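You operate a simulated robot arm through the tools that you are given. There is no shell and no other tool. Be economical: measure what you need, move in short steps, check, and stop when the job is done.

You are at the controls of a simulated robot arm. One attempt, no reset.

JOB
Top up the green beaker with 30 g of rice; press it flat.
Fine: white mark, plate in, 30 g key, green key once, plate out; it stays on the plate; white press back.
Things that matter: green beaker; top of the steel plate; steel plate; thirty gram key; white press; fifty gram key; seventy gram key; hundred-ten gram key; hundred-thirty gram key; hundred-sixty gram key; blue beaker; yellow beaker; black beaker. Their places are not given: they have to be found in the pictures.

The check looks at the end state, three seconds after you hand in, the way a careful person would. Anything else that was tipped, shoved, dropped, spilled or broken makes it a failure.

ROBOT AND FRAMES
A 7-joint arm with a two-finger parallel gripper, fixed in place. Base frame: the origin is at the foot of the arm, x ahead of it, y to its left, z up; the work surface is at about z = 0. Readings come in mm, degrees, newtons and seconds.
With the tool pointing down near the work surface it reaches from about 220 to 580 mm from the base axis. Its first joint turns from -66.0 to 66.0 degrees. Payload 2.5 kg.
The tool frame sits at the grasp point between the pads (the TCP): z along the fingers, y along the line on which they close. The tips reach 23 mm beyond it. The gripper opens to 94 mm. The fingers are 38 mm wide and 10 mm thick; the gripper's body (54 by 96 mm) begins 39 mm behind the TCP.
Orientation is that of the tool frame in the base frame, as a unit quaternion [w, x, y, z]. With the fingers straight down and closing along the base's y, the tool's x points along the base's -x, its y along +y and its z along -z.

CONTROLS
- The arm moves only by the tool servo_tool. Its argument "motion" is a list of rows, each a list of 7 numbers: the shift along the base's x, y, z in mm, then the turn, a rotation vector about the base's x, y, z in degrees, then the gripper command, from -1 (shut) to 1 (fully open), values between in proportion. In form: [[tx, ty, tz, rx, ry, rz, fingers], ...]. A call has 1 to 10 rows; each row shifts and turns the commanded pose from where the row before left it. A row lasts 0.2 s, in which the tool goes at most 50 mm and 8.6 degrees; a call with a longer step from one row to the next is refused whole, and so is a gripper value outside its range. A pose out of reach is approached as far as the arm can. The call stops where the force on the tool passes 70 N (or 10 N more than at its start, if that is more) or the arm is blocked; 0.2 s more then pass. The fingers move at their own pace (about 108 mm/s each) and stop on an object; they squeeze with about 29 N. The grip force told is the motor's: it shows also when the fingers shut on nothing. Time passes only in rows, and 0.2 s behind the last, so rows that do not move let the fingers close. It gives the time, the measured TCP pose, the force on the tool (base axes), the opening and the grip force at its end, in the units of the frame above (readings bear some noise), and new pictures: "show" is both (left out), scene, wrist or none.
- Cameras (640 x 400 px; columns grow to the right, rows downward): "scene" is fixed at [105.4, -395, 565.2]; the picture's right is [0.93, -0.38, 0.00], its down [-0.14, -0.35, -0.93] and it looks along [0.35, 0.86, -0.38] (base axes); focal length 214 px, centre (320, 200). "wrist" rides on the gripper at [86, 16, -75] in the tool frame; the picture's right is [-0.18, 0.98, 0.00], its down [-0.58, -0.11, -0.81] and it looks along [-0.79, -0.15, 0.59] (tool axes); focal length 243 px, centre (320, 200).
- locate(camera, pixels): for up to 12 pixels [column, row] of the newest picture of that camera ("zoom" is the newest enlarged one), the place [x, y, z] in the base frame of the surface seen there, good to about 2 mm. It takes no simulated time.
- enlarge(camera, box): a new picture of the part [left, top, right, bottom] of that camera's present view, enlarged. It takes no simulated time.
- finish_job(): hands the job in; it is judged then, once.

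Go step by step. Measure first, check grasps and placings, and put right what went wrong. The budget is 80 turns and 200 pictures, counting those below and the enlarged ones. Unless the task says otherwise, let go and move clear before handing in.

The tools are called after "Emit:" by a JSON object that holds its "method" and its "body". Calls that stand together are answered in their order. servo_tool: Moves the arm, as the interface text tells. Its arguments: {"type":"object","properties":{"motion":{"type":"array","items":{"type":"array","items":{"type":"number"}}},"show":{"type":"string","enum":["both","scene","wrist","none"]}},"required":["motion"]} The other tools are called the same way: locate (camera, pixels) gives the place of the surface under pixels of a picture; enlarge (camera, box) takes an enlarged picture of a part of a camera's view; finish_job () hands the job in.

At the start:

```text
time: 0.0
tcp_pos: [276.2, 32.4, 559.7]
tcp_rot: [0.0, 0.0, 1.0, 0.001]
wrist_force: [0.2, 0.3, 0.7]
width: 94.4
grasp_force: 0.0
```

scene: 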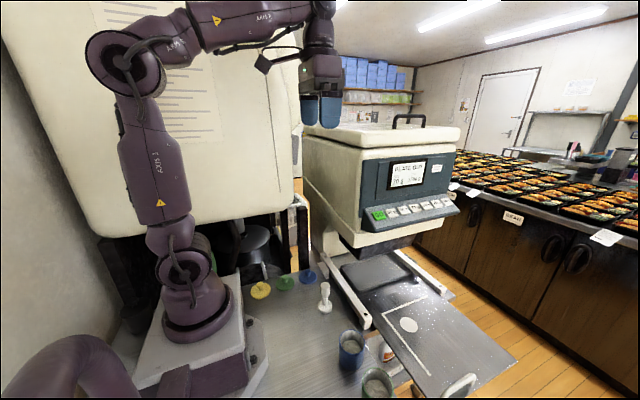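
wrist: 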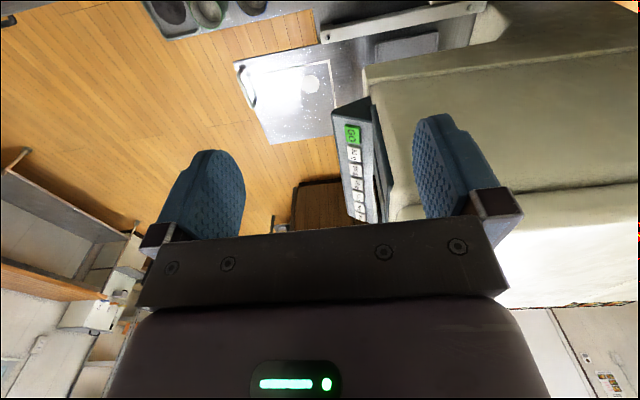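

The scene shows a rice dispenser with a key panel (about 410,205), a pulled-out plate with a white mark (408,325), a white press (325,295), and beakers around (350,350) and (377,385). I'll enlarge these areas first.

Emit:
{"method": "enlarge", "body": {"camera": "scene", "box": [350, 140, 480, 240]}}

Emit:
{"method": "enlarge", "body": {"camera": "scene", "box": [230, 240, 530, 400]}}

Emit:
{"method": "enlarge", "body": {"camera": "wrist", "box": [140, 0, 500, 230]}}

```text
4.00 times, centred on (415, 190) of scene
```

zoom: 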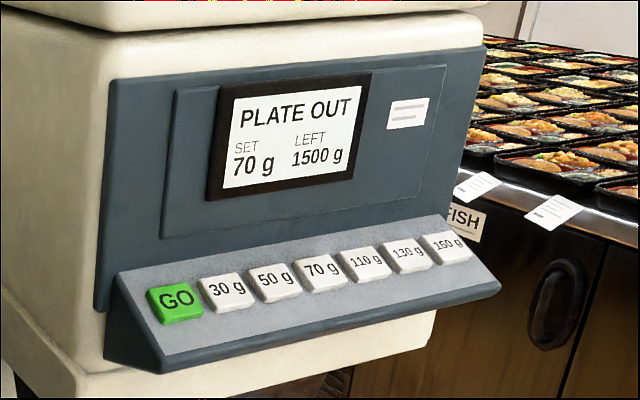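

```text
2.13 times, centred on (380, 320) of scene
```

zoom: 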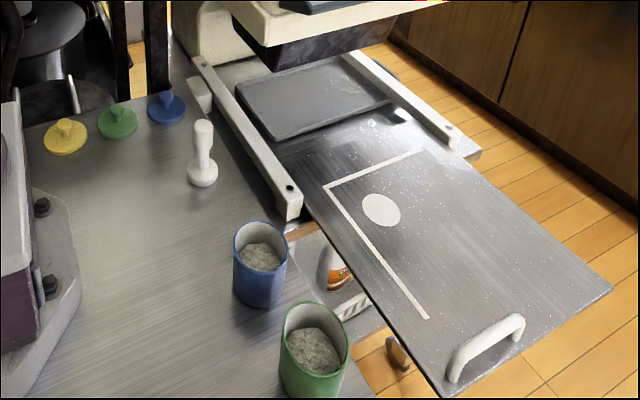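

```text
1.74 times, centred on (320, 115) of wrist
```

zoom: 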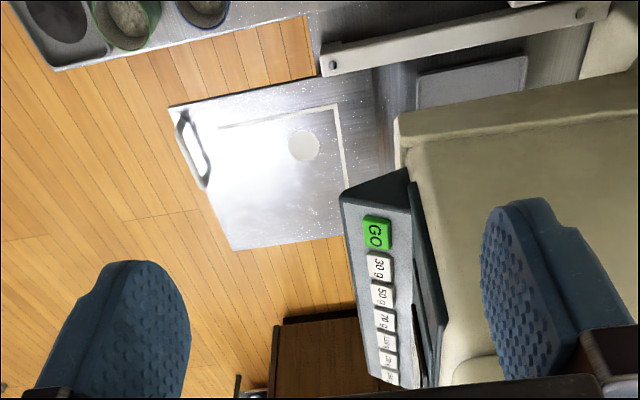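

The panel reads "PLATE OUT, SET 70 g", with the keys running GO, 30, 50, and so on. Next I'll locate the important points.

Emit:
{"method": "locate", "body": {"camera": "scene", "pixels": [[379, 215], [391, 211], [404, 209], [408, 324], [442, 390], [472, 376], [457, 379], [325, 278], [325, 310], [350, 339], [377, 374], [350, 360]]}}

Emit:
{"method": "locate", "body": {"camera": "scene", "pixels": [[325, 301], [384, 328], [430, 376], [428, 311], [515, 361], [375, 272], [302, 270], [367, 325], [400, 250], [440, 290], [380, 240], [415, 296]]}}

Emit:
{"method": "locate", "body": {"camera": "wrist", "pixels": [[353, 134], [355, 153], [357, 170], [311, 84], [243, 83], [250, 104], [209, 10], [252, 5], [172, 10], [405, 45], [337, 30], [335, 133]]}}

```text
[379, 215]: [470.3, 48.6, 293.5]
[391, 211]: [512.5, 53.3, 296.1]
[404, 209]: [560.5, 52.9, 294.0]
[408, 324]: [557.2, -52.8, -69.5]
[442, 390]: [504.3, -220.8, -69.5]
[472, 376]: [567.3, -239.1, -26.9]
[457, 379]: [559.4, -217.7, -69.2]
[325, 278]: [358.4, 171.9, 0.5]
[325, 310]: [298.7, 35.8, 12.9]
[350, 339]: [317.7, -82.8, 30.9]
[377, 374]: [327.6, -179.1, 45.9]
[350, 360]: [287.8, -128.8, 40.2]
```

```text
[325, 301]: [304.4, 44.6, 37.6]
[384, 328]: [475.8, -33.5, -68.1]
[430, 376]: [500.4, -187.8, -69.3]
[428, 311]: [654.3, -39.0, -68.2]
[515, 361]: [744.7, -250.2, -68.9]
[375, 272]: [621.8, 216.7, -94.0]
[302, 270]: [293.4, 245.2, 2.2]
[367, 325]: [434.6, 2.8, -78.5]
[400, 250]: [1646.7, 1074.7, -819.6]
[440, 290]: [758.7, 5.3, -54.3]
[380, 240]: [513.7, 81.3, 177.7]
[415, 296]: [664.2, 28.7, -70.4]
```

```text
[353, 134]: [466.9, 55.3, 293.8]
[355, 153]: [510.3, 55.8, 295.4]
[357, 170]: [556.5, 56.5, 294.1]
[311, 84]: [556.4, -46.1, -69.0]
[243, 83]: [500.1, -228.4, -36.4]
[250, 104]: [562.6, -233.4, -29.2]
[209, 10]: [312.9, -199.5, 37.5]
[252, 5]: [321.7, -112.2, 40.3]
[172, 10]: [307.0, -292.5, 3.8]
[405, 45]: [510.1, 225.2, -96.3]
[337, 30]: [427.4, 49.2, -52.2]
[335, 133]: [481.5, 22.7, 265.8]
```

I have the plate (z ≈ -69), the mark (557,-50), the handle (about 533,-232) and the keys (y ≈ 54, z ≈ 295). I'll move over the beakers to see them better.

Emit:
{"method": "servo_tool", "body": {"motion": [[0, -45, 0, 0, 0, 0, 1], [0, -45, 0, 0, 0, 0, 1], [0, -45, -20, 0, 0, 0, 1], [0, -45, -20, 0, 0, 0, 1], [-6, -10, -45, 0, 0, 0, 1], [-10, 0, -45, 0, 0, 0, 1], [-10, 0, -45, 0, 0, 0, 1], [0, 0, 0, 0, 0, 0, 1]]}}

```text
time: 1.8
tcp_pos: [248.5, -160.0, 383.3]
tcp_rot: [0.0, 0.0, 1.0, 0.0]
wrist_force: [-0.4, -1.0, -0.4]
width: 93.9
grasp_force: 0.0
```

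scene: 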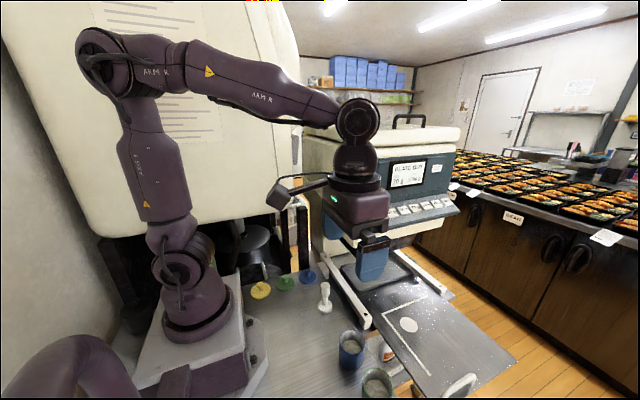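
wrist: 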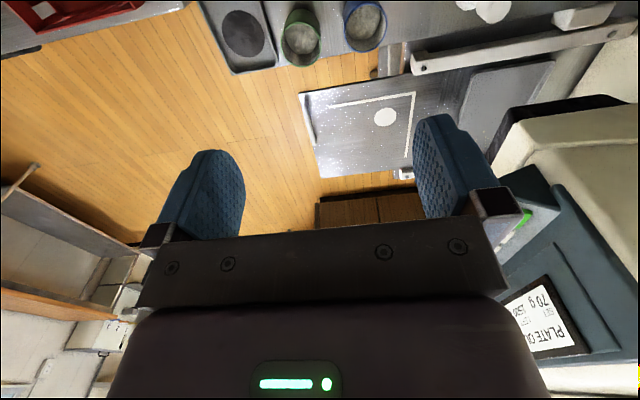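

Emit:
{"method": "enlarge", "body": {"camera": "wrist", "box": [190, 0, 440, 160]}}

Emit:
{"method": "enlarge", "body": {"camera": "wrist", "box": [0, 0, 200, 125]}}

Emit:
{"method": "locate", "body": {"camera": "wrist", "pixels": [[303, 11], [302, 38], [283, 40], [321, 40], [302, 53], [365, 4], [347, 28], [387, 28], [366, 48], [366, 24], [243, 34], [385, 117]]}}

```text
2.50 times, centred on (315, 80) of wrist
```

zoom: 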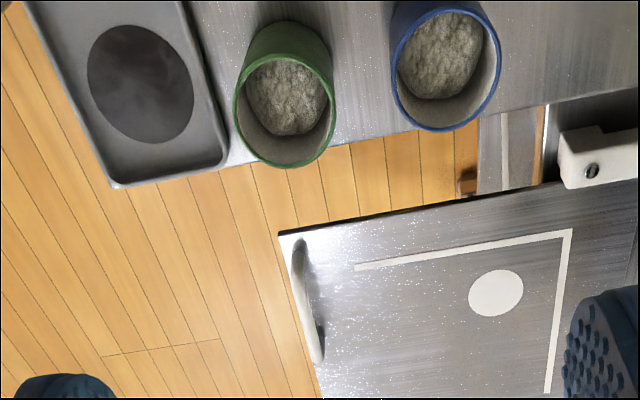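

```text
3.20 times, centred on (100, 62) of wrist
```

zoom: 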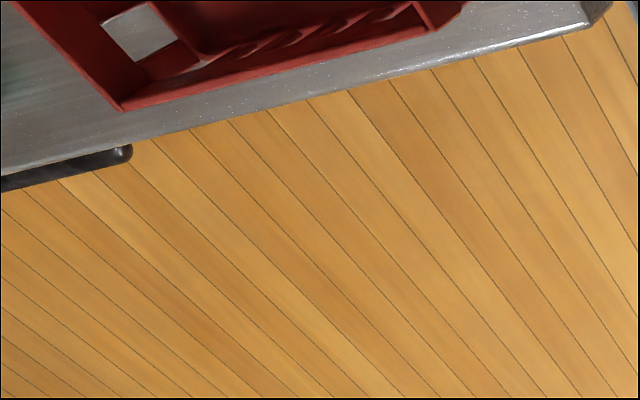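

```text
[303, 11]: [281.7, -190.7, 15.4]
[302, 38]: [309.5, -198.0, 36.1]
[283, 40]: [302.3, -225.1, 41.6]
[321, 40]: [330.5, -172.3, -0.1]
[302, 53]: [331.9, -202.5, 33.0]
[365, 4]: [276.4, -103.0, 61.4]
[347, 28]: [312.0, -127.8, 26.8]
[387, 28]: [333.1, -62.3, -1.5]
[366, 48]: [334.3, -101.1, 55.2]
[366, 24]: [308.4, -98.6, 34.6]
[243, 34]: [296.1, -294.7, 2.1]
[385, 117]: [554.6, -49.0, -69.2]
```

I'll zoom tightly on the green beaker's rim to fix its centre and radius.

Emit:
{"method": "enlarge", "body": {"camera": "wrist", "box": [265, 0, 405, 88]}}

```text
4.55 times, centred on (335, 44) of wrist
```

zoom: 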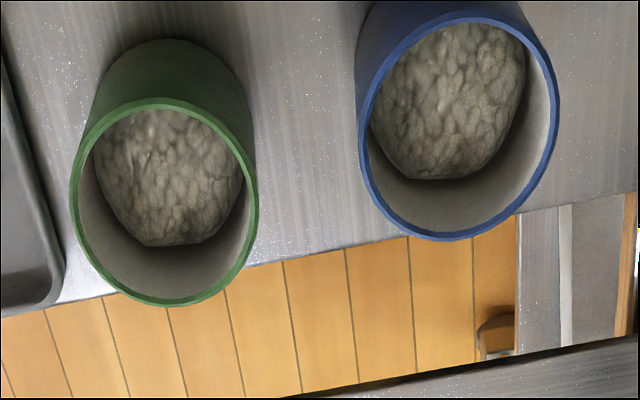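

Emit:
{"method": "locate", "body": {"camera": "zoom", "pixels": [[74, 205], [255, 190], [165, 302], [160, 103], [105, 280], [225, 270], [363, 132], [555, 105], [455, 236], [165, 190], [460, 90], [90, 140]]}}

```text
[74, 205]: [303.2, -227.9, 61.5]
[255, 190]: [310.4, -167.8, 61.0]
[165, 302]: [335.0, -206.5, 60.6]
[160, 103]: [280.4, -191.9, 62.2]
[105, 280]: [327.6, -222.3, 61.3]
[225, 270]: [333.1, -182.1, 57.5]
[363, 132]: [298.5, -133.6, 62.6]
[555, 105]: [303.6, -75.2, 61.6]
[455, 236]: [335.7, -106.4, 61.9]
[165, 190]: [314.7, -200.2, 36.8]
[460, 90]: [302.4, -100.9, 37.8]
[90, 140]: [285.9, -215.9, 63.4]
```

The green rim is centred near (308,-198), about 62 mm across and 62 mm high. I'll turn the tool 90° so the fingers close along x, away from the blue beaker, and descend above it.

Emit:
{"method": "servo_tool", "body": {"motion": [[6, -3.8, -12, 0, 0, 8.5, 1], [6, -3.8, -12, 0, 0, 8.5, 1], [6, -3.8, -12, 0, 0, 8.5, 1], [6, -3.8, -12, 0, 0, 8.5, 1], [6, -3.8, -12, 0, 0, 8.5, 1], [6, -3.8, -12, 0, 0, 8.5, 1], [6, -3.8, -12, 0, 0, 8.5, 1], [6, -3.8, -12, 0, 0, 8.5, 1], [6, -3.8, -12, 0, 0, 8.5, 1], [6, -3.8, -12, 0, 0, 8.5, 1]], "show": "none"}}

Emit:
{"method": "servo_tool", "body": {"motion": [[0, 0, -30, 0, 0, 5, 1], [0, 0, -40, 0, 0, 0, 1], [0, 0, -40, 0, 0, 0, 1], [0, 0, -33, 0, 0, 0, 1], [0, 0, 0, 0, 0, 0, 1]]}}

```text
time: 4.0
tcp_pos: [311.0, -196.6, 262.6]
tcp_rot: [0.0, -0.676, 0.736, 0.0]
wrist_force: [0.1, 0.2, -0.6]
width: 93.8
grasp_force: 0.0
```

```text
time: 5.2
tcp_pos: [310.9, -197.2, 122.1]
tcp_rot: [-0.001, -0.707, 0.707, 0.0]
wrist_force: [-0.3, 0.4, 1.0]
width: 94.1
grasp_force: 0.0
```

scene: 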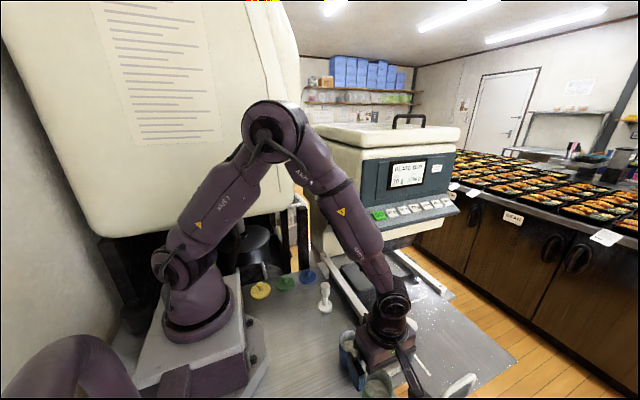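
wrist: 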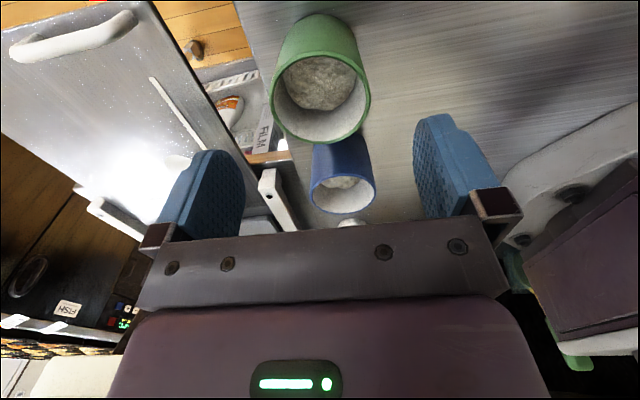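

Green beaker is between the fingers at (320,80). I'll recheck the rim here, and grab places for the plate handle too.

Emit:
{"method": "locate", "body": {"camera": "wrist", "pixels": [[273, 98], [369, 92], [320, 141], [322, 50], [322, 85], [20, 50], [70, 38], [130, 18], [152, 80]]}}

```text
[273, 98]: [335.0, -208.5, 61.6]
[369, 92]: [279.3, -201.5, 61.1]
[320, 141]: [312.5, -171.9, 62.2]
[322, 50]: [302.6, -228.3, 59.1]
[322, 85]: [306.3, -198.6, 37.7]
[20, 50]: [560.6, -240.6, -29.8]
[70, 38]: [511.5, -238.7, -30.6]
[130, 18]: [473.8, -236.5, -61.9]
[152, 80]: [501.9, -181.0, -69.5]
```

Centre is about (307.5,-199.5). I'll shift slightly, go down to z = 38 and close.

Emit:
{"method": "servo_tool", "body": {"motion": [[-3, -2, -20, 0, 0, 0, 1], [0, 0, -25, 0, 0, 0, 1], [0, 0, -20, 0, 0, 0, 1], [0, 0, -19, 0, 0, 0, 1], [0, 0, 0, 0, 0, 0, 1], [0, 0, 0, 0, 0, 0, -1], [0, 0, 0, 0, 0, 0, -1], [0, 0, 0, 0, 0, 0, -1], [0, 0, 0, 0, 0, 0, -1]]}}

```text
time: 7.2
tcp_pos: [306.2, -198.5, 37.9]
tcp_rot: [0.0, 0.707, -0.707, 0.0]
wrist_force: [0.0, -0.3, 0.5]
width: 60.5
grasp_force: 29.0
```

scene: 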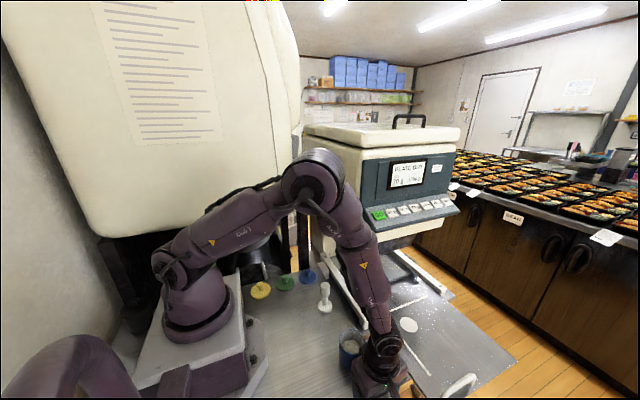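
wrist: 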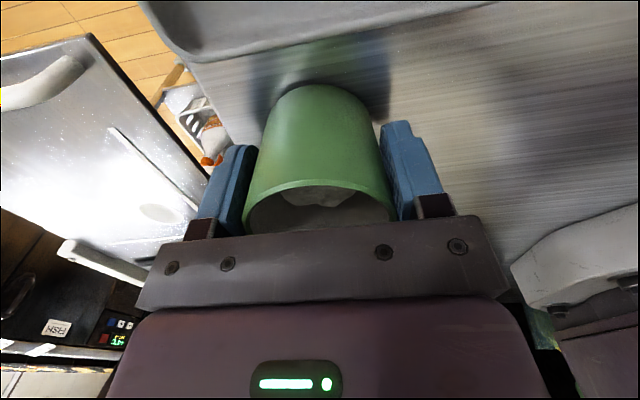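

Held (60.5 mm, 29 N). I'll lift straight up 90 mm and carry toward the mark, staying above the blue beaker.

Emit:
{"method": "servo_tool", "body": {"motion": [[0, 0, 10, 0, 0, 0, -1], [0, 0, 25, 0, 0, 0, -1], [0, 0, 30, 0, 0, 0, -1], [0, 0, 25, 0, 0, 0, -1], [10, 5, 5, 0, 0, 0, -1], [20, 10, 0, 0, 0, 0, -1], [25, 14, 0, 0, 0, 0, -1], [25, 15, 0, 0, 0, 0, -1], [25, 15, 0, 0, 0, 0, -1], [20, 12, 0, 0, 0, 0, -1]], "show": "scene"}}

Emit:
{"method": "enlarge", "body": {"camera": "scene", "box": [360, 270, 480, 345]}}

```text
time: 9.4
tcp_pos: [431.5, -127.4, 131.4]
tcp_rot: [0.0, -0.707, 0.707, 0.0]
wrist_force: [-0.7, 0.4, -1.0]
width: 60.7
grasp_force: 28.9
```

scene: 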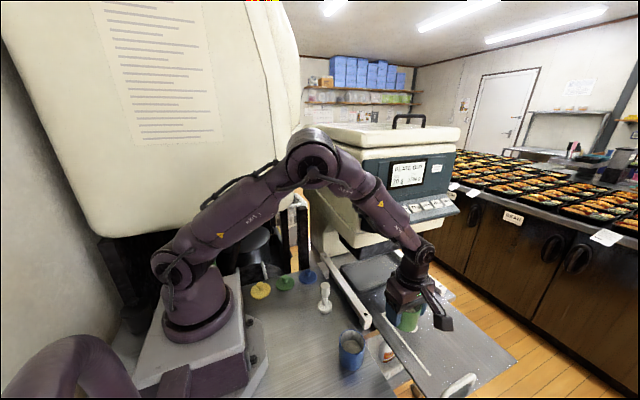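

```text
5.33 times, centred on (420, 308) of scene
```

zoom: 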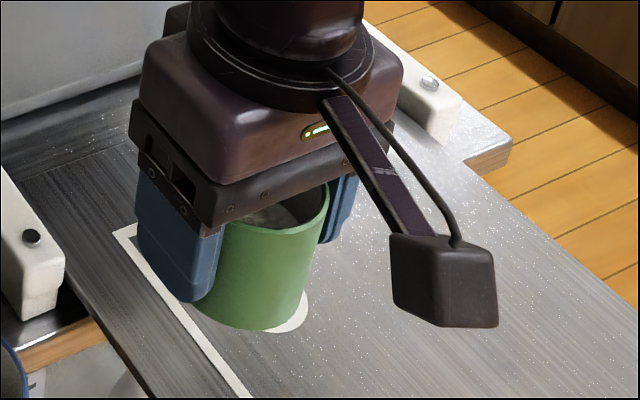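

The beaker is rising cleanly and hanging over the plate. I'll approach the mark at height and look for its edges.

Emit:
{"method": "servo_tool", "body": {"motion": [[25, 10, -5, 0, 0, 0, -1], [25, 10, -5, 0, 0, 0, -1], [15, 5, -5, 0, 0, 0, -1], [0, 0, 0, 0, 0, 0, -1]]}}

```text
time: 10.4
tcp_pos: [496.6, -102.4, 117.0]
tcp_rot: [0.0, 0.707, -0.707, 0.0]
wrist_force: [0.4, -0.6, -2.3]
width: 60.7
grasp_force: 28.7
```

scene: 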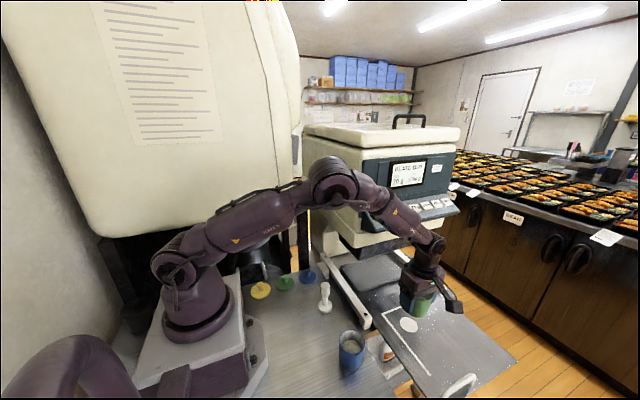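
wrist: 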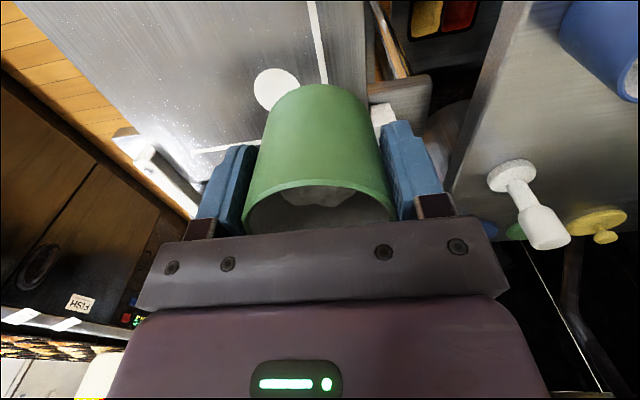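

The mark is fully visible in both views now (scene 408,325; wrist 277,88), so I'll zoom and measure it.

Emit:
{"method": "enlarge", "body": {"camera": "scene", "box": [384, 310, 432, 340]}}

Emit:
{"method": "locate", "body": {"camera": "zoom", "pixels": [[320, 200]]}}

Emit:
{"method": "locate", "body": {"camera": "wrist", "pixels": [[255, 91], [298, 81], [272, 69], [275, 110], [277, 88]]}}

```text
13.33 times, centred on (408, 325) of scene
```

zoom: 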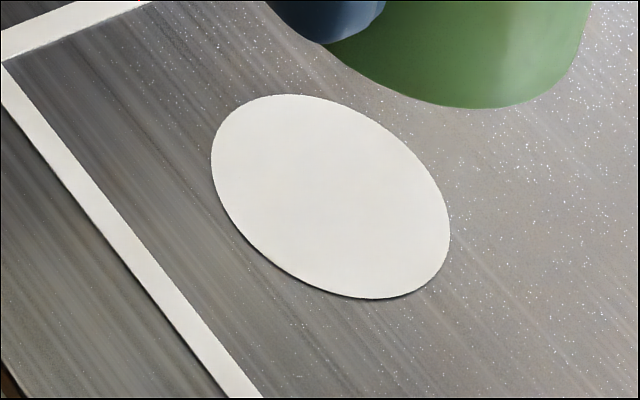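

```text
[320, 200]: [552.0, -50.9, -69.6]
```

```text
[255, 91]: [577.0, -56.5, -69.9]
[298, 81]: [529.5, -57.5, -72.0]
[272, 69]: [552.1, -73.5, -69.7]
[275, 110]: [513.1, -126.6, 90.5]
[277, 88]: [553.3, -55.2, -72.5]
```

Emit:
{"method": "locate", "body": {"camera": "zoom", "pixels": [[213, 160], [448, 235], [290, 97], [372, 296], [240, 110], [425, 285], [250, 250], [412, 150]]}}

```text
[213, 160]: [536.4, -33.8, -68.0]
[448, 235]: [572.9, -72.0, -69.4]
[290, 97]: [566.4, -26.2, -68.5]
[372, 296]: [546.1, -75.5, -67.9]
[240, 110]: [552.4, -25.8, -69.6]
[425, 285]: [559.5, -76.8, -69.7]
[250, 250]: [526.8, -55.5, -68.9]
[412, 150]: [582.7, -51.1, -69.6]
```

Mark centre ≈ (555.4,-52), top of plate ≈ -69.3. I'll move above it and descend most of the way.

Emit:
{"method": "servo_tool", "body": {"motion": [[20, 17, 0, 0, 0, 0, -1], [20, 17, 0, 0, 0, 0, -1], [18.8, 17, -5, 0, 0, 0, -1], [0, 0, -25, 0, 0, 0, -1], [0, 0, -30, 0, 0, 0, -1], [0, 0, -30, 0, 0, 0, -1], [0, 0, -25, 0, 0, 0, -1], [0, 0, -20, 0, 0, 0, -1], [0, 0, 0, 0, 0, 0, -1]]}}

```text
time: 12.4
tcp_pos: [555.7, -52.0, -18.5]
tcp_rot: [0.0, -0.707, 0.707, 0.001]
wrist_force: [-0.1, 0.5, -0.9]
width: 60.4
grasp_force: 28.7
```

scene: 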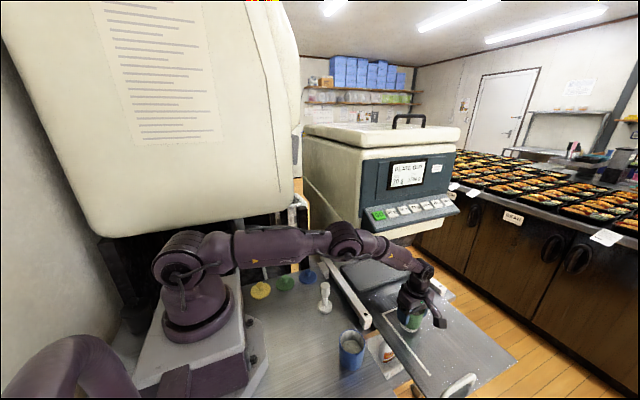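
wrist: 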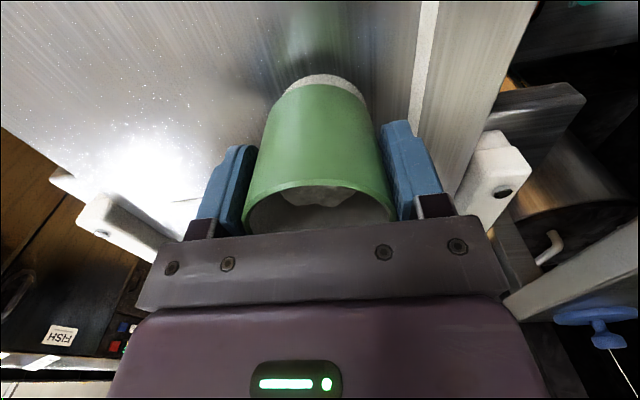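

Beaker hangs ~13 mm above the mark, well aligned. I'll lower gently to contact.

Emit:
{"method": "servo_tool", "body": {"motion": [[0, 0, -5, 0, 0, 0, -1], [0, 0, -4, 0, 0, 0, -1], [0, 0, -2, 0, 0, 0, -1], [0, 0, -1, 0, 0, 0, -1], [0, 0, 0, 0, 0, 0, -1]], "show": "wrist"}}

```text
time: 13.6
tcp_pos: [556.2, -51.8, -29.2]
tcp_rot: [0.0, -0.707, 0.707, 0.0]
wrist_force: [0.3, -1.0, -1.2]
width: 60.6
grasp_force: 29.0
```

wrist: 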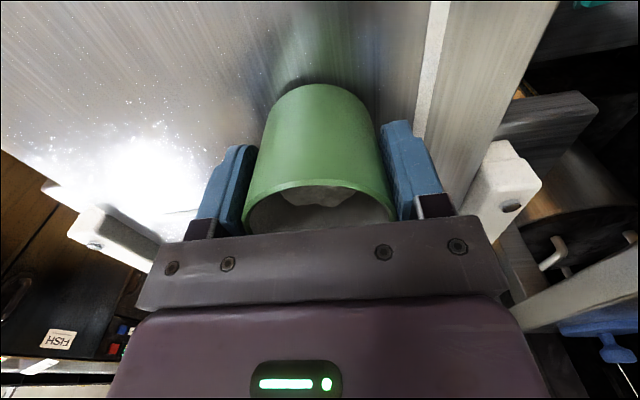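

Emit:
{"method": "servo_tool", "body": {"motion": [[0, 0, -1, 0, 0, 0, -1], [0, 0, -1, 0, 0, 0, -1], [0, 0, -0.7, 0, 0, 0, -1], [0, 0, 0, 0, 0, 0, -1]], "show": "none"}}

```text
time: 14.6
tcp_pos: [555.0, -51.8, -33.4]
tcp_rot: [0.0, -0.707, 0.707, 0.001]
wrist_force: [-0.1, 0.0, -0.4]
width: 60.6
grasp_force: 28.7
```

No contact force yet; lowering a little more.

Emit:
{"method": "servo_tool", "body": {"motion": [[0, 0, -0.7, 0, 0, 0, -1], [0, 0, -0.7, 0, 0, 0, -1], [0, 0, 0, 0, 0, 0, -1]], "show": "wrist"}}

Emit:
{"method": "enlarge", "body": {"camera": "wrist", "box": [220, 40, 420, 165]}}

Emit:
{"method": "enlarge", "body": {"camera": "scene", "box": [370, 280, 450, 330]}}

```text
time: 15.4
tcp_pos: [556.5, -51.9, -33.5]
tcp_rot: [0.0, 0.707, -0.707, 0.0]
wrist_force: [-1.9, -0.6, 3.9]
width: 60.7
grasp_force: 29.4
```

wrist: 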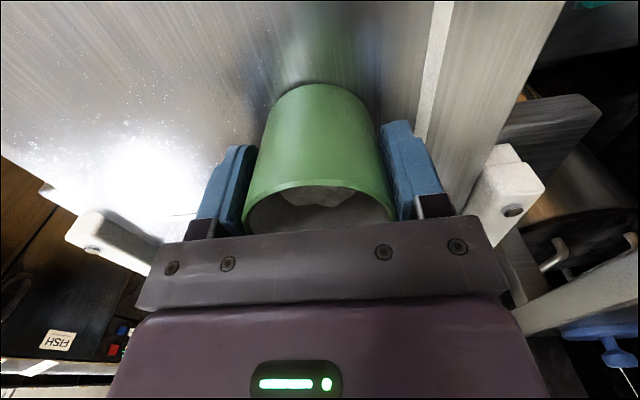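

```text
3.20 times, centred on (320, 102) of wrist
```

zoom: 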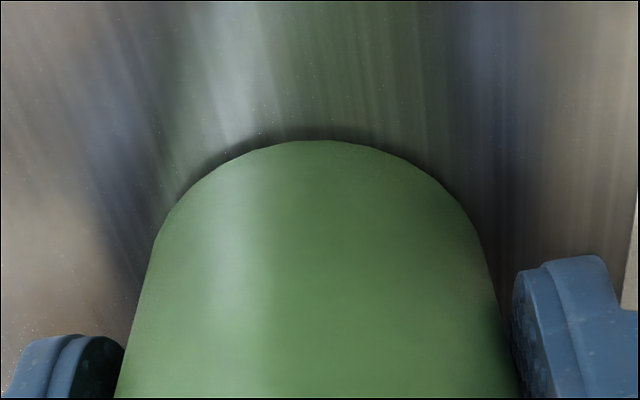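

```text
8.00 times, centred on (410, 305) of scene
```

zoom: 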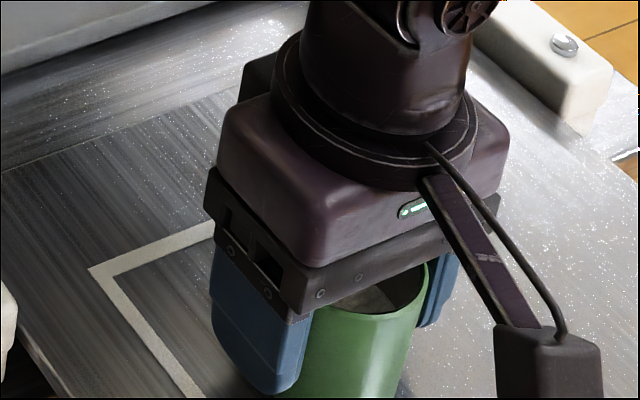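

Contact (3.9 N up), base seated. I'll open the fingers and rise straight.

Emit:
{"method": "servo_tool", "body": {"motion": [[0, 0, 0, 0, 0, 0, 0.3], [0, 0, 0, 0, 0, 0, 1], [0, 0, 0, 0, 0, 0, 1], [0, 0, 10, 0, 0, 0, 1], [0, 0, 30, 0, 0, 0, 1], [0, 0, 40, 0, 0, 0, 1], [0, 0, 40, 0, 0, 0, 1], [0, -30, 10, 0, 0, 0, 1], [-10, -40, 0, 0, 0, 0, 1], [-10, -40, 0, 0, 0, 0, 1]]}}

Emit:
{"method": "enlarge", "body": {"camera": "scene", "box": [370, 280, 498, 360]}}

```text
time: 17.6
tcp_pos: [537.0, -161.6, 96.1]
tcp_rot: [0.0, 0.707, -0.707, 0.0]
wrist_force: [-0.6, 0.1, -0.6]
width: 93.9
grasp_force: 0.1
```

scene: 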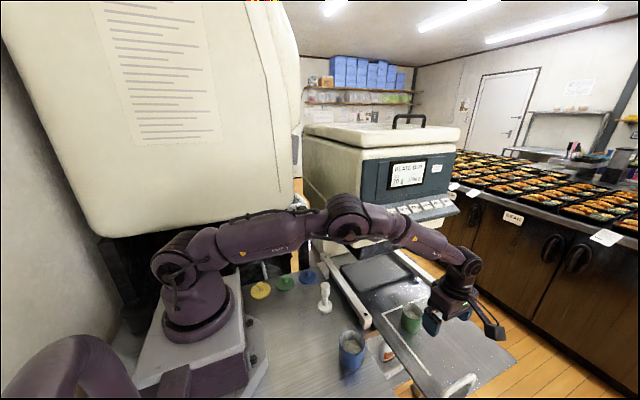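
wrist: 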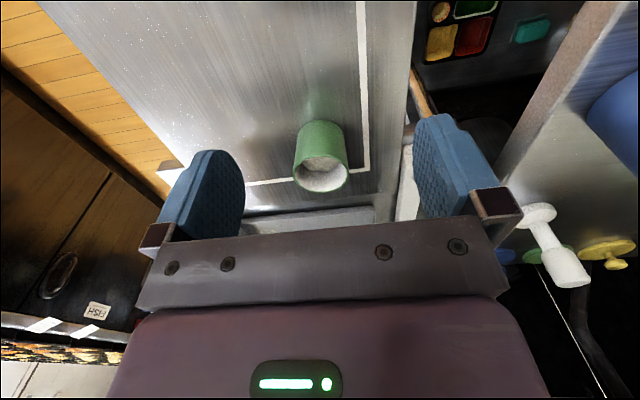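

```text
5.00 times, centred on (434, 320) of scene
```

zoom: 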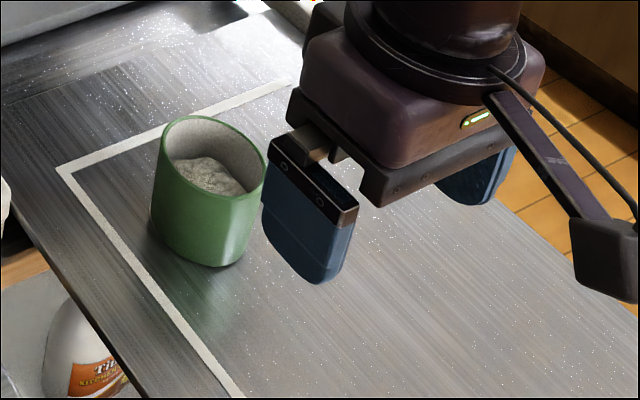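

The beaker stands upright, centred on the mark. I'll turn back 90° and head for the handle (bar along x at y ≈ -239).

Emit:
{"method": "servo_tool", "body": {"motion": [[-2, -7, 0, 0, 0, -8.5, 1], [-2, -7, 0, 0, 0, -8.5, 1], [-2, -7, 0, 0, 0, -8.5, 1], [-2, -7, 0, 0, 0, -8.5, 1], [-2, -7, 0, 0, 0, -8.5, 1], [-2, -7, 0, 0, 0, -8.5, 1], [-2, -7, 0, 0, 0, -8.5, 1], [-2, -7, 0, 0, 0, -8.5, 1], [-2, -7, 0, 0, 0, -8.5, 1], [-2, -7, 0, 0, 0, -8.5, 1]], "show": "none"}}

Emit:
{"method": "servo_tool", "body": {"motion": [[0, -5, -20, 0, 0, -5, 1], [0, 0, -20, 0, 0, 0, 1], [0, 0, 0, 0, 0, 0, 1]]}}

Emit:
{"method": "enlarge", "body": {"camera": "scene", "box": [400, 320, 528, 400]}}

```text
time: 19.8
tcp_pos: [515.7, -232.0, 95.4]
tcp_rot: [0.0, -0.043, 0.999, 0.0]
wrist_force: [-0.6, 0.0, -0.7]
width: 94.0
grasp_force: 0.0
```

```text
time: 20.6
tcp_pos: [515.1, -236.8, 56.2]
tcp_rot: [0.0, -0.001, 1.0, 0.0]
wrist_force: [0.6, 0.4, -0.8]
width: 94.1
grasp_force: 0.0
```

scene: 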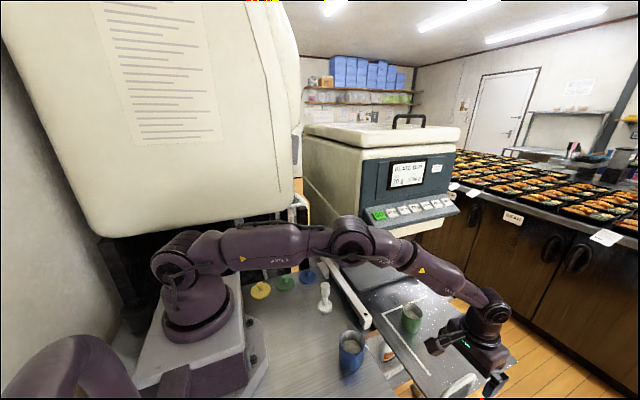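
wrist: 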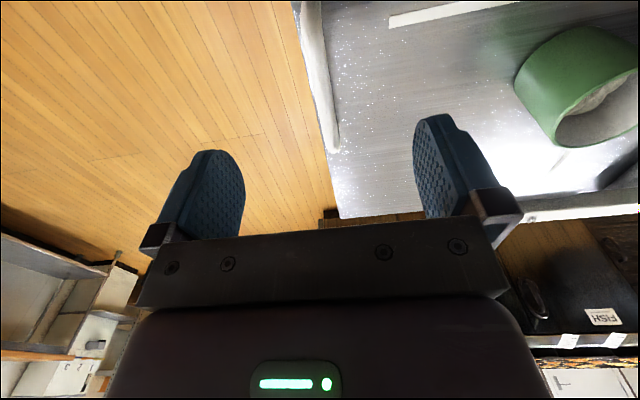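

```text
5.00 times, centred on (464, 360) of scene
```

zoom: 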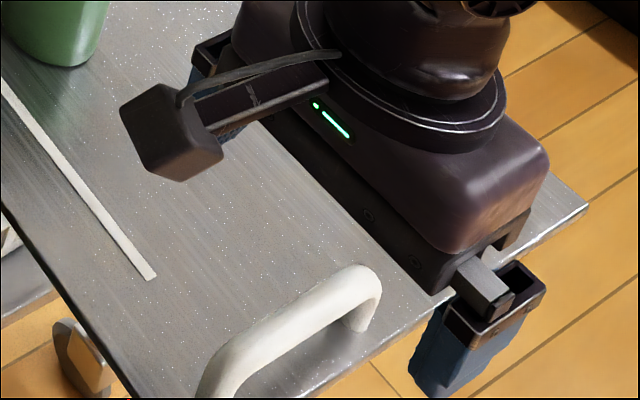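

The handle bar is visible in the wrist view at (312,20)–(332,145). Measuring it.

Emit:
{"method": "locate", "body": {"camera": "wrist", "pixels": [[308, 30], [314, 60], [320, 90], [327, 125], [302, 60], [326, 60], [333, 148]]}}

Emit:
{"method": "locate", "body": {"camera": "zoom", "pixels": [[230, 355], [290, 308], [355, 275], [365, 325], [210, 390], [330, 285]]}}

```text
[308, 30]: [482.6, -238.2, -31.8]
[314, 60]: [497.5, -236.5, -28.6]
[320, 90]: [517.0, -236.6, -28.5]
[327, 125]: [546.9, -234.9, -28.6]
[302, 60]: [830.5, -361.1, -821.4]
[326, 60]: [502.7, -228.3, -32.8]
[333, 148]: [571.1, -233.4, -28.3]
```

```text
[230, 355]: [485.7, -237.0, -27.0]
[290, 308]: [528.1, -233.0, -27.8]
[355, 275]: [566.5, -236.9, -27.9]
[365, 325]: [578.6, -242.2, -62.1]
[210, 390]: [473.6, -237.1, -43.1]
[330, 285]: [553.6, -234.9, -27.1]
```

Bar centre (527,-236), top z = -28. I'll descend to z ≈ -36 around it and close.

Emit:
{"method": "servo_tool", "body": {"motion": [[4, 0, -25, 0, 0, 0, 1], [3, 0, -25, 0, 0, 0, 1], [0, 0, -22, 0, 0, 0, 1], [0, 0, -20, 0, 0, 0, 1], [0, 0, 0, 0, 0, 0, 1], [0, 0, 0, 0, 0, 0, -1], [0, 0, 0, 0, 0, 0, -1], [0, 0, 0, 0, 0, 0, -1], [0, 0, 0, 0, 0, 0, -1]]}}

```text
time: 22.6
tcp_pos: [522.0, -236.4, -36.0]
tcp_rot: [0.0, 0.0, 1.0, -0.001]
wrist_force: [1.1, 1.6, -2.1]
width: 12.7
grasp_force: 44.6
```

scene: 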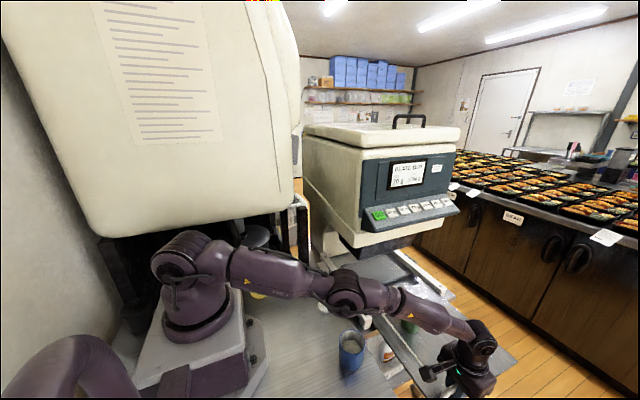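
wrist: 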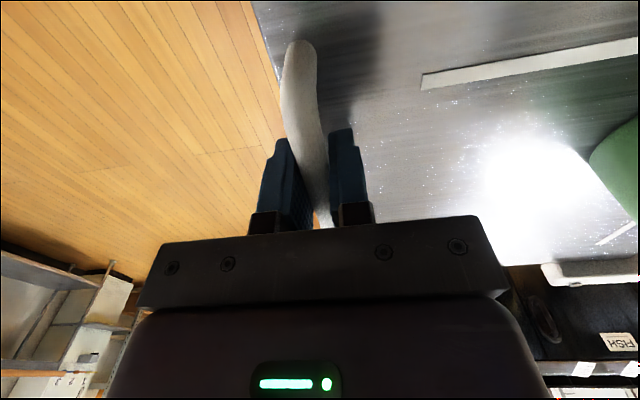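

The handle is held (12.7 mm). I'll push the plate in along +y with a gentle start, 100 mm first.

Emit:
{"method": "servo_tool", "body": {"motion": [[0, 2, 0, 0, 0, 0, -1], [0, 5, 0, 0, 0, 0, -1], [0, 9, 0, 0, 0, 0, -1], [0, 13, 0, 0, 0, 0, -1], [0, 15, 0, 0, 0, 0, -1], [0, 15, 0, 0, 0, 0, -1], [0, 15, 0, 0, 0, 0, -1], [0, 13, 0, 0, 0, 0, -1], [0, 8, 0, 0, 0, 0, -1], [0, 3, 0, 0, 0, 0, -1]]}}

```text
time: 24.8
tcp_pos: [522.2, -137.4, -37.0]
tcp_rot: [-0.003, 0.001, 1.0, 0.001]
wrist_force: [-19.4, -0.8, 13.5]
width: 12.8
grasp_force: 45.1
```

scene: 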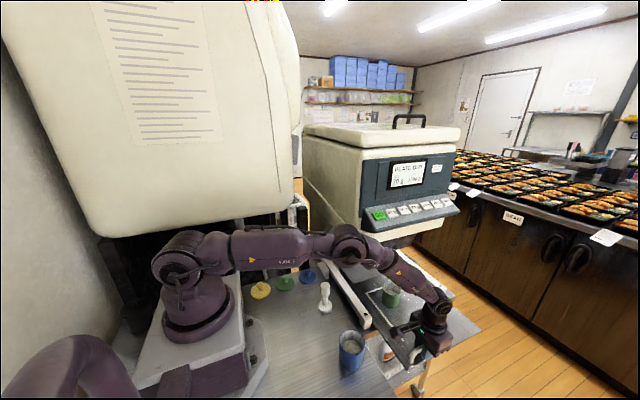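
wrist: 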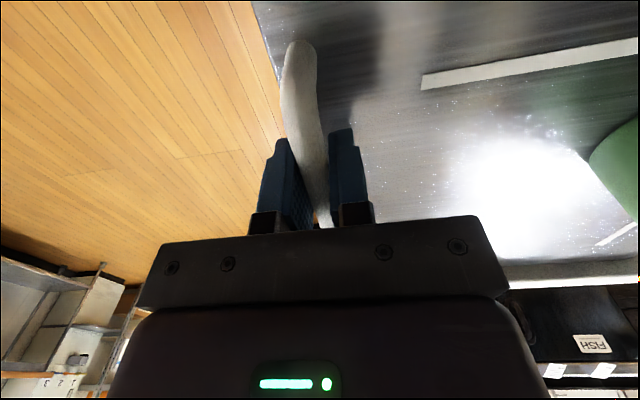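

The plate slides and the beaker rides with it. A -19 N side force in x built up, so I'll ease a bit to -x and +z while continuing.

Emit:
{"method": "servo_tool", "body": {"motion": [[-1, 3, 0.5, 0, 0, 0, -1], [0, 6, 0, 0, 0, 0, -1], [0, 9, 0, 0, 0, 0, -1], [0, 10, 0, 0, 0, 0, -1], [0, 10, 0, 0, 0, 0, -1], [0, 9, 0, 0, 0, 0, -1], [0, 6, 0, 0, 0, 0, -1], [0, 3, 0, 0, 0, 0, -1]]}}

```text
time: 26.6
tcp_pos: [522.2, -82.0, -36.0]
tcp_rot: [0.0, -0.001, 1.0, 0.001]
wrist_force: [16.0, -1.6, -31.2]
width: 12.4
grasp_force: 44.9
```

scene: 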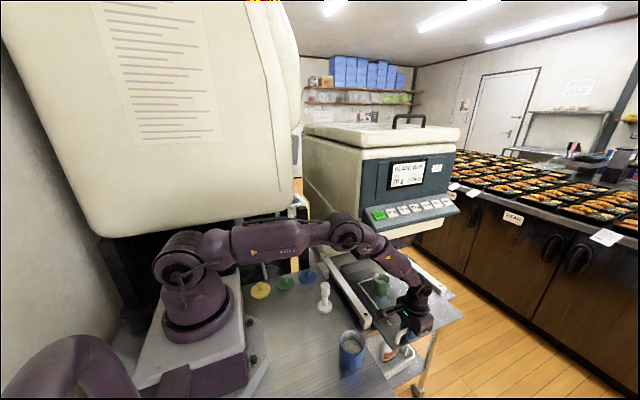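
wrist: 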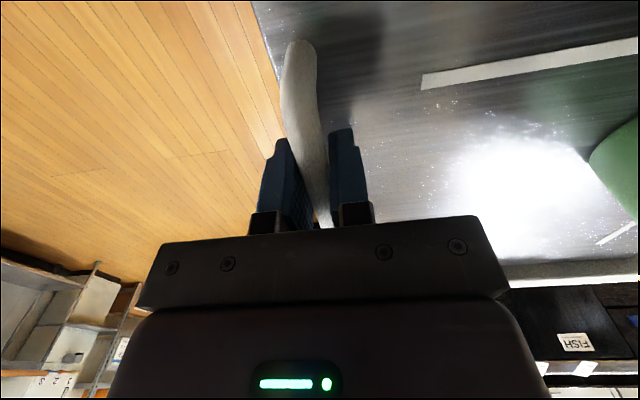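

Beaker is now under the front of the machine. I'll relieve half of those stiff forces and push further in small steps.

Emit:
{"method": "servo_tool", "body": {"motion": [[0.5, 2, -0.5, 0, 0, 0, -1], [0, 5, 0, 0, 0, 0, -1], [0, 8, 0, 0, 0, 0, -1], [0, 8, 0, 0, 0, 0, -1], [0, 8, 0, 0, 0, 0, -1], [0, 5, 0, 0, 0, 0, -1], [0, 3, 0, 0, 0, 0, -1]]}}

Emit:
{"method": "enlarge", "body": {"camera": "scene", "box": [320, 150, 480, 250]}}

```text
time: 28.2
tcp_pos: [523.6, -41.8, -36.2]
tcp_rot: [0.0, 0.001, 1.0, 0.0]
wrist_force: [12.0, -1.3, -22.2]
width: 12.8
grasp_force: 44.9
```

scene: 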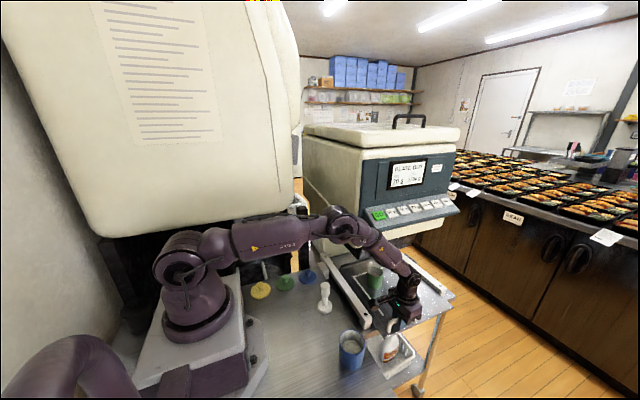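
wrist: 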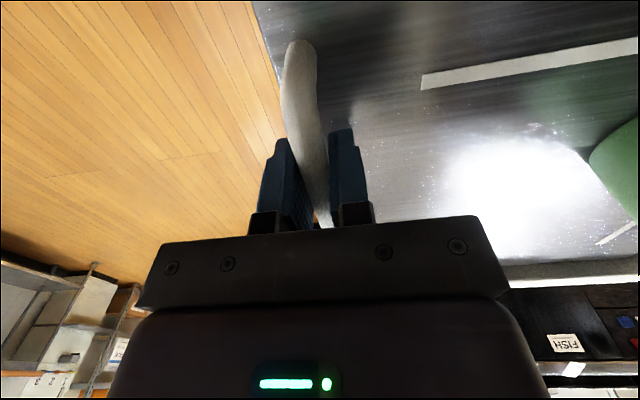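

```text
4.00 times, centred on (400, 200) of scene
```

zoom: 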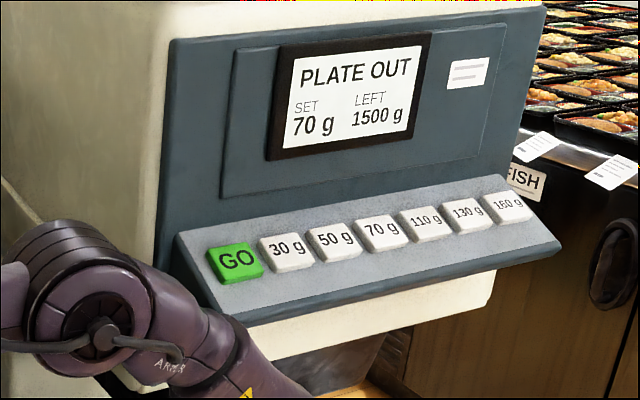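

Display still says PLATE OUT, so it must go further. I'll check how near the forearm is to the panel's lip.

Emit:
{"method": "locate", "body": {"camera": "scene", "pixels": [[345, 222], [362, 230], [380, 235], [392, 255], [370, 222], [345, 205], [372, 240], [400, 238], [375, 280]]}}

Emit:
{"method": "enlarge", "body": {"camera": "scene", "box": [310, 190, 438, 330]}}

```text
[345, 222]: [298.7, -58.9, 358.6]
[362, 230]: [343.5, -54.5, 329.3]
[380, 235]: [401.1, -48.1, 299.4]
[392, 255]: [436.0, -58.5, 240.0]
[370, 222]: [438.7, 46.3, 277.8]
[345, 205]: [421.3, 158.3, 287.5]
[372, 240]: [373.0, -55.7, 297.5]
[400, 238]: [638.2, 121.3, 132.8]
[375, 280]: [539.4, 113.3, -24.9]
```

```text
2.86 times, centred on (374, 260) of scene
```

zoom: 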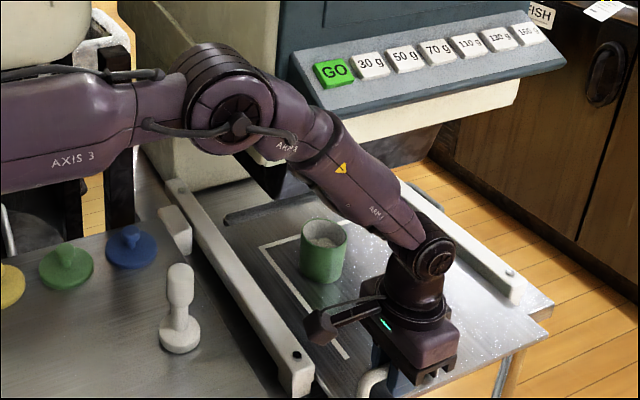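

The forearm (y ≈ -20…-58, z ≈ 240–300) would meet the panel lip (y ≈ 22) if I push much further upright. I'll loosen the grip slightly and tilt the tool 30° so the wrist leans out to -y, pivoting on the bar.

Emit:
{"method": "servo_tool", "body": {"motion": [[0, 0, 0, 0, 0, 0, -0.55], [0, 0, 0, 0, 0, 0, -0.55], [0, 0, 0, 6, 0, 0, -0.55], [0, 0, 0, 6, 0, 0, -0.55], [0, 0, 0, 6, 0, 0, -0.55], [0, 0, 0, 6, 0, 0, -0.55], [0, 0, 0, 6, 0, 0, -0.55], [0, 0, 0, 0, 0, 0, -0.55]]}}

```text
time: 30.0
tcp_pos: [523.4, -44.4, -35.3]
tcp_rot: [0.0, 0.001, 0.966, 0.26]
wrist_force: [-0.4, 1.2, 0.5]
width: 21.2
grasp_force: 0.1
```

scene: 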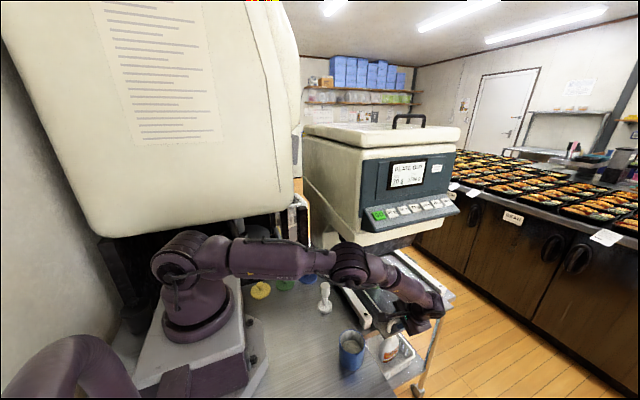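
wrist: 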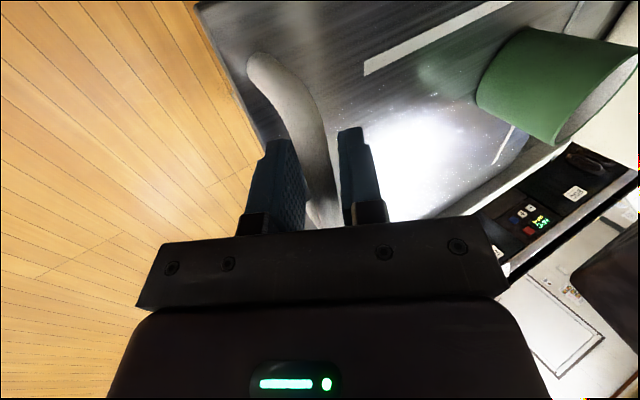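

The tilt is clean, with near-zero force. Closing again and pushing on in +y.

Emit:
{"method": "servo_tool", "body": {"motion": [[0, 0, 0, 0, 0, 0, -1], [0, 0, 0, 0, 0, 0, -1], [0, 2, 0, 0, 0, 0, -1], [0, 5, 0, 0, 0, 0, -1], [0, 7, 0, 0, 0, 0, -1], [0, 7, 0, 0, 0, 0, -1], [0, 7, 0, 0, 0, 0, -1], [0, 5, 0, 0, 0, 0, -1], [0, 3, 0, 0, 0, 0, -1]]}}

Emit:
{"method": "enlarge", "body": {"camera": "scene", "box": [320, 150, 480, 250]}}

```text
time: 32.0
tcp_pos: [522.1, -8.6, -36.1]
tcp_rot: [-0.001, 0.001, 0.966, 0.26]
wrist_force: [-14.1, -1.0, 17.0]
width: 12.8
grasp_force: 45.9
```

scene: 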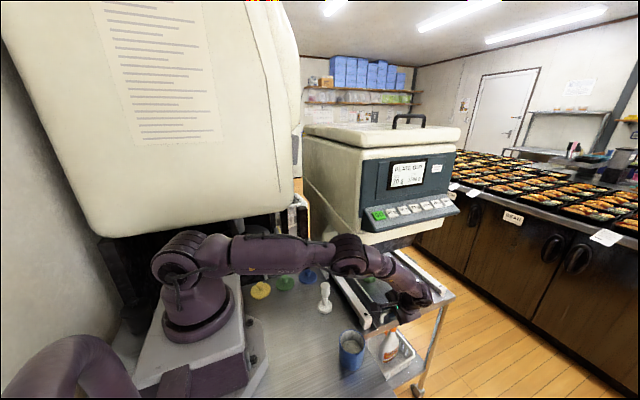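
wrist: 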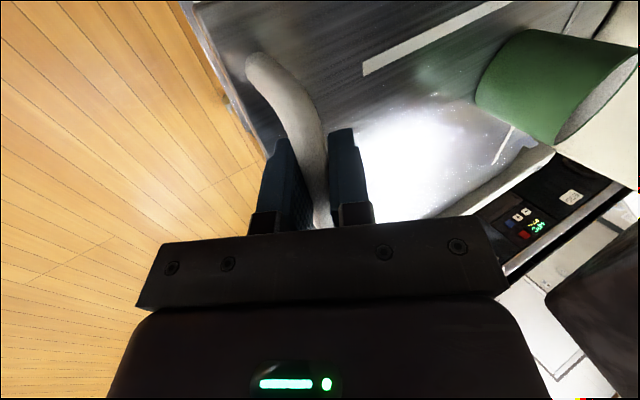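

```text
4.00 times, centred on (400, 200) of scene
```

zoom: 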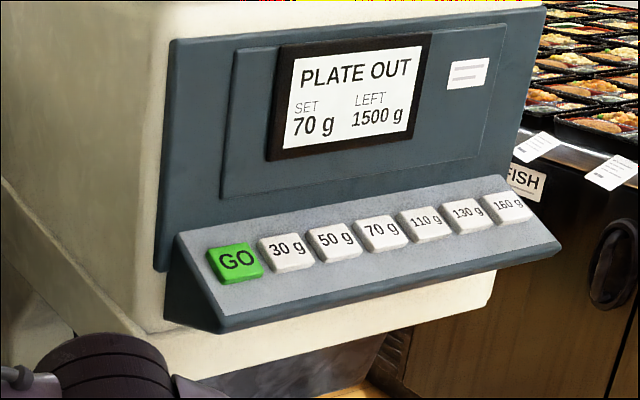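

Still PLATE OUT; continuing in with slight strain relief.

Emit:
{"method": "servo_tool", "body": {"motion": [[-0.4, 2, 0.3, 0, 0, 0, -1], [0, 4, 0, 0, 0, 0, -1], [0, 6, 0, 0, 0, 0, -1], [0, 6, 0, 0, 0, 0, -1], [0, 6, 0, 0, 0, 0, -1], [0, 4, 0, 0, 0, 0, -1], [0, 2, 0, 0, 0, 0, -1]]}}

Emit:
{"method": "enlarge", "body": {"camera": "scene", "box": [320, 150, 480, 250]}}

Emit:
{"method": "locate", "body": {"camera": "scene", "pixels": [[350, 240], [350, 272], [325, 270], [325, 285], [280, 250], [372, 290]]}}

```text
time: 33.6
tcp_pos: [522.7, 15.5, -34.8]
tcp_rot: [0.002, 0.002, 0.967, 0.253]
wrist_force: [-10.7, -37.1, 18.0]
width: 12.8
grasp_force: 45.5
```

scene: 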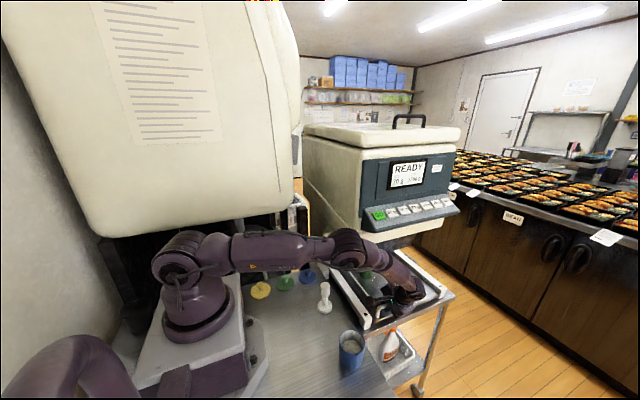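
wrist: 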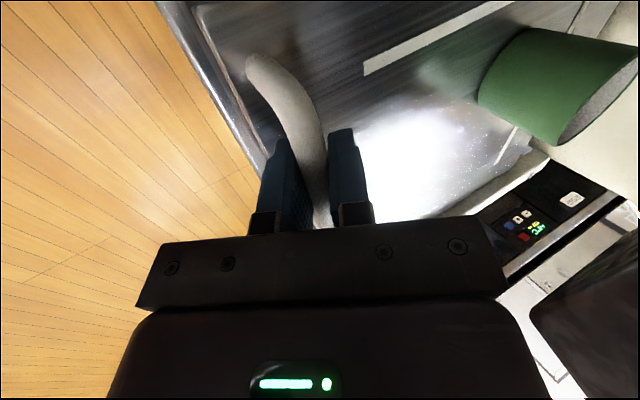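

```text
4.00 times, centred on (400, 200) of scene
```

zoom: 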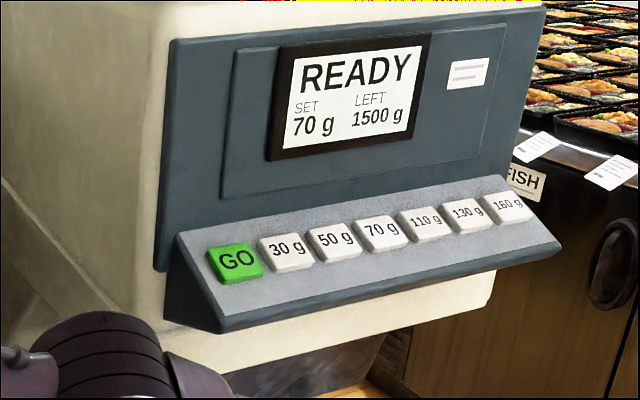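

```text
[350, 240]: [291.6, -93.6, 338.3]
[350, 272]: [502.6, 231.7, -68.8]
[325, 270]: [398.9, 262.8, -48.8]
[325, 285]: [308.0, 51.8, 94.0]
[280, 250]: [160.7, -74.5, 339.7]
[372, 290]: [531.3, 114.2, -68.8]
```

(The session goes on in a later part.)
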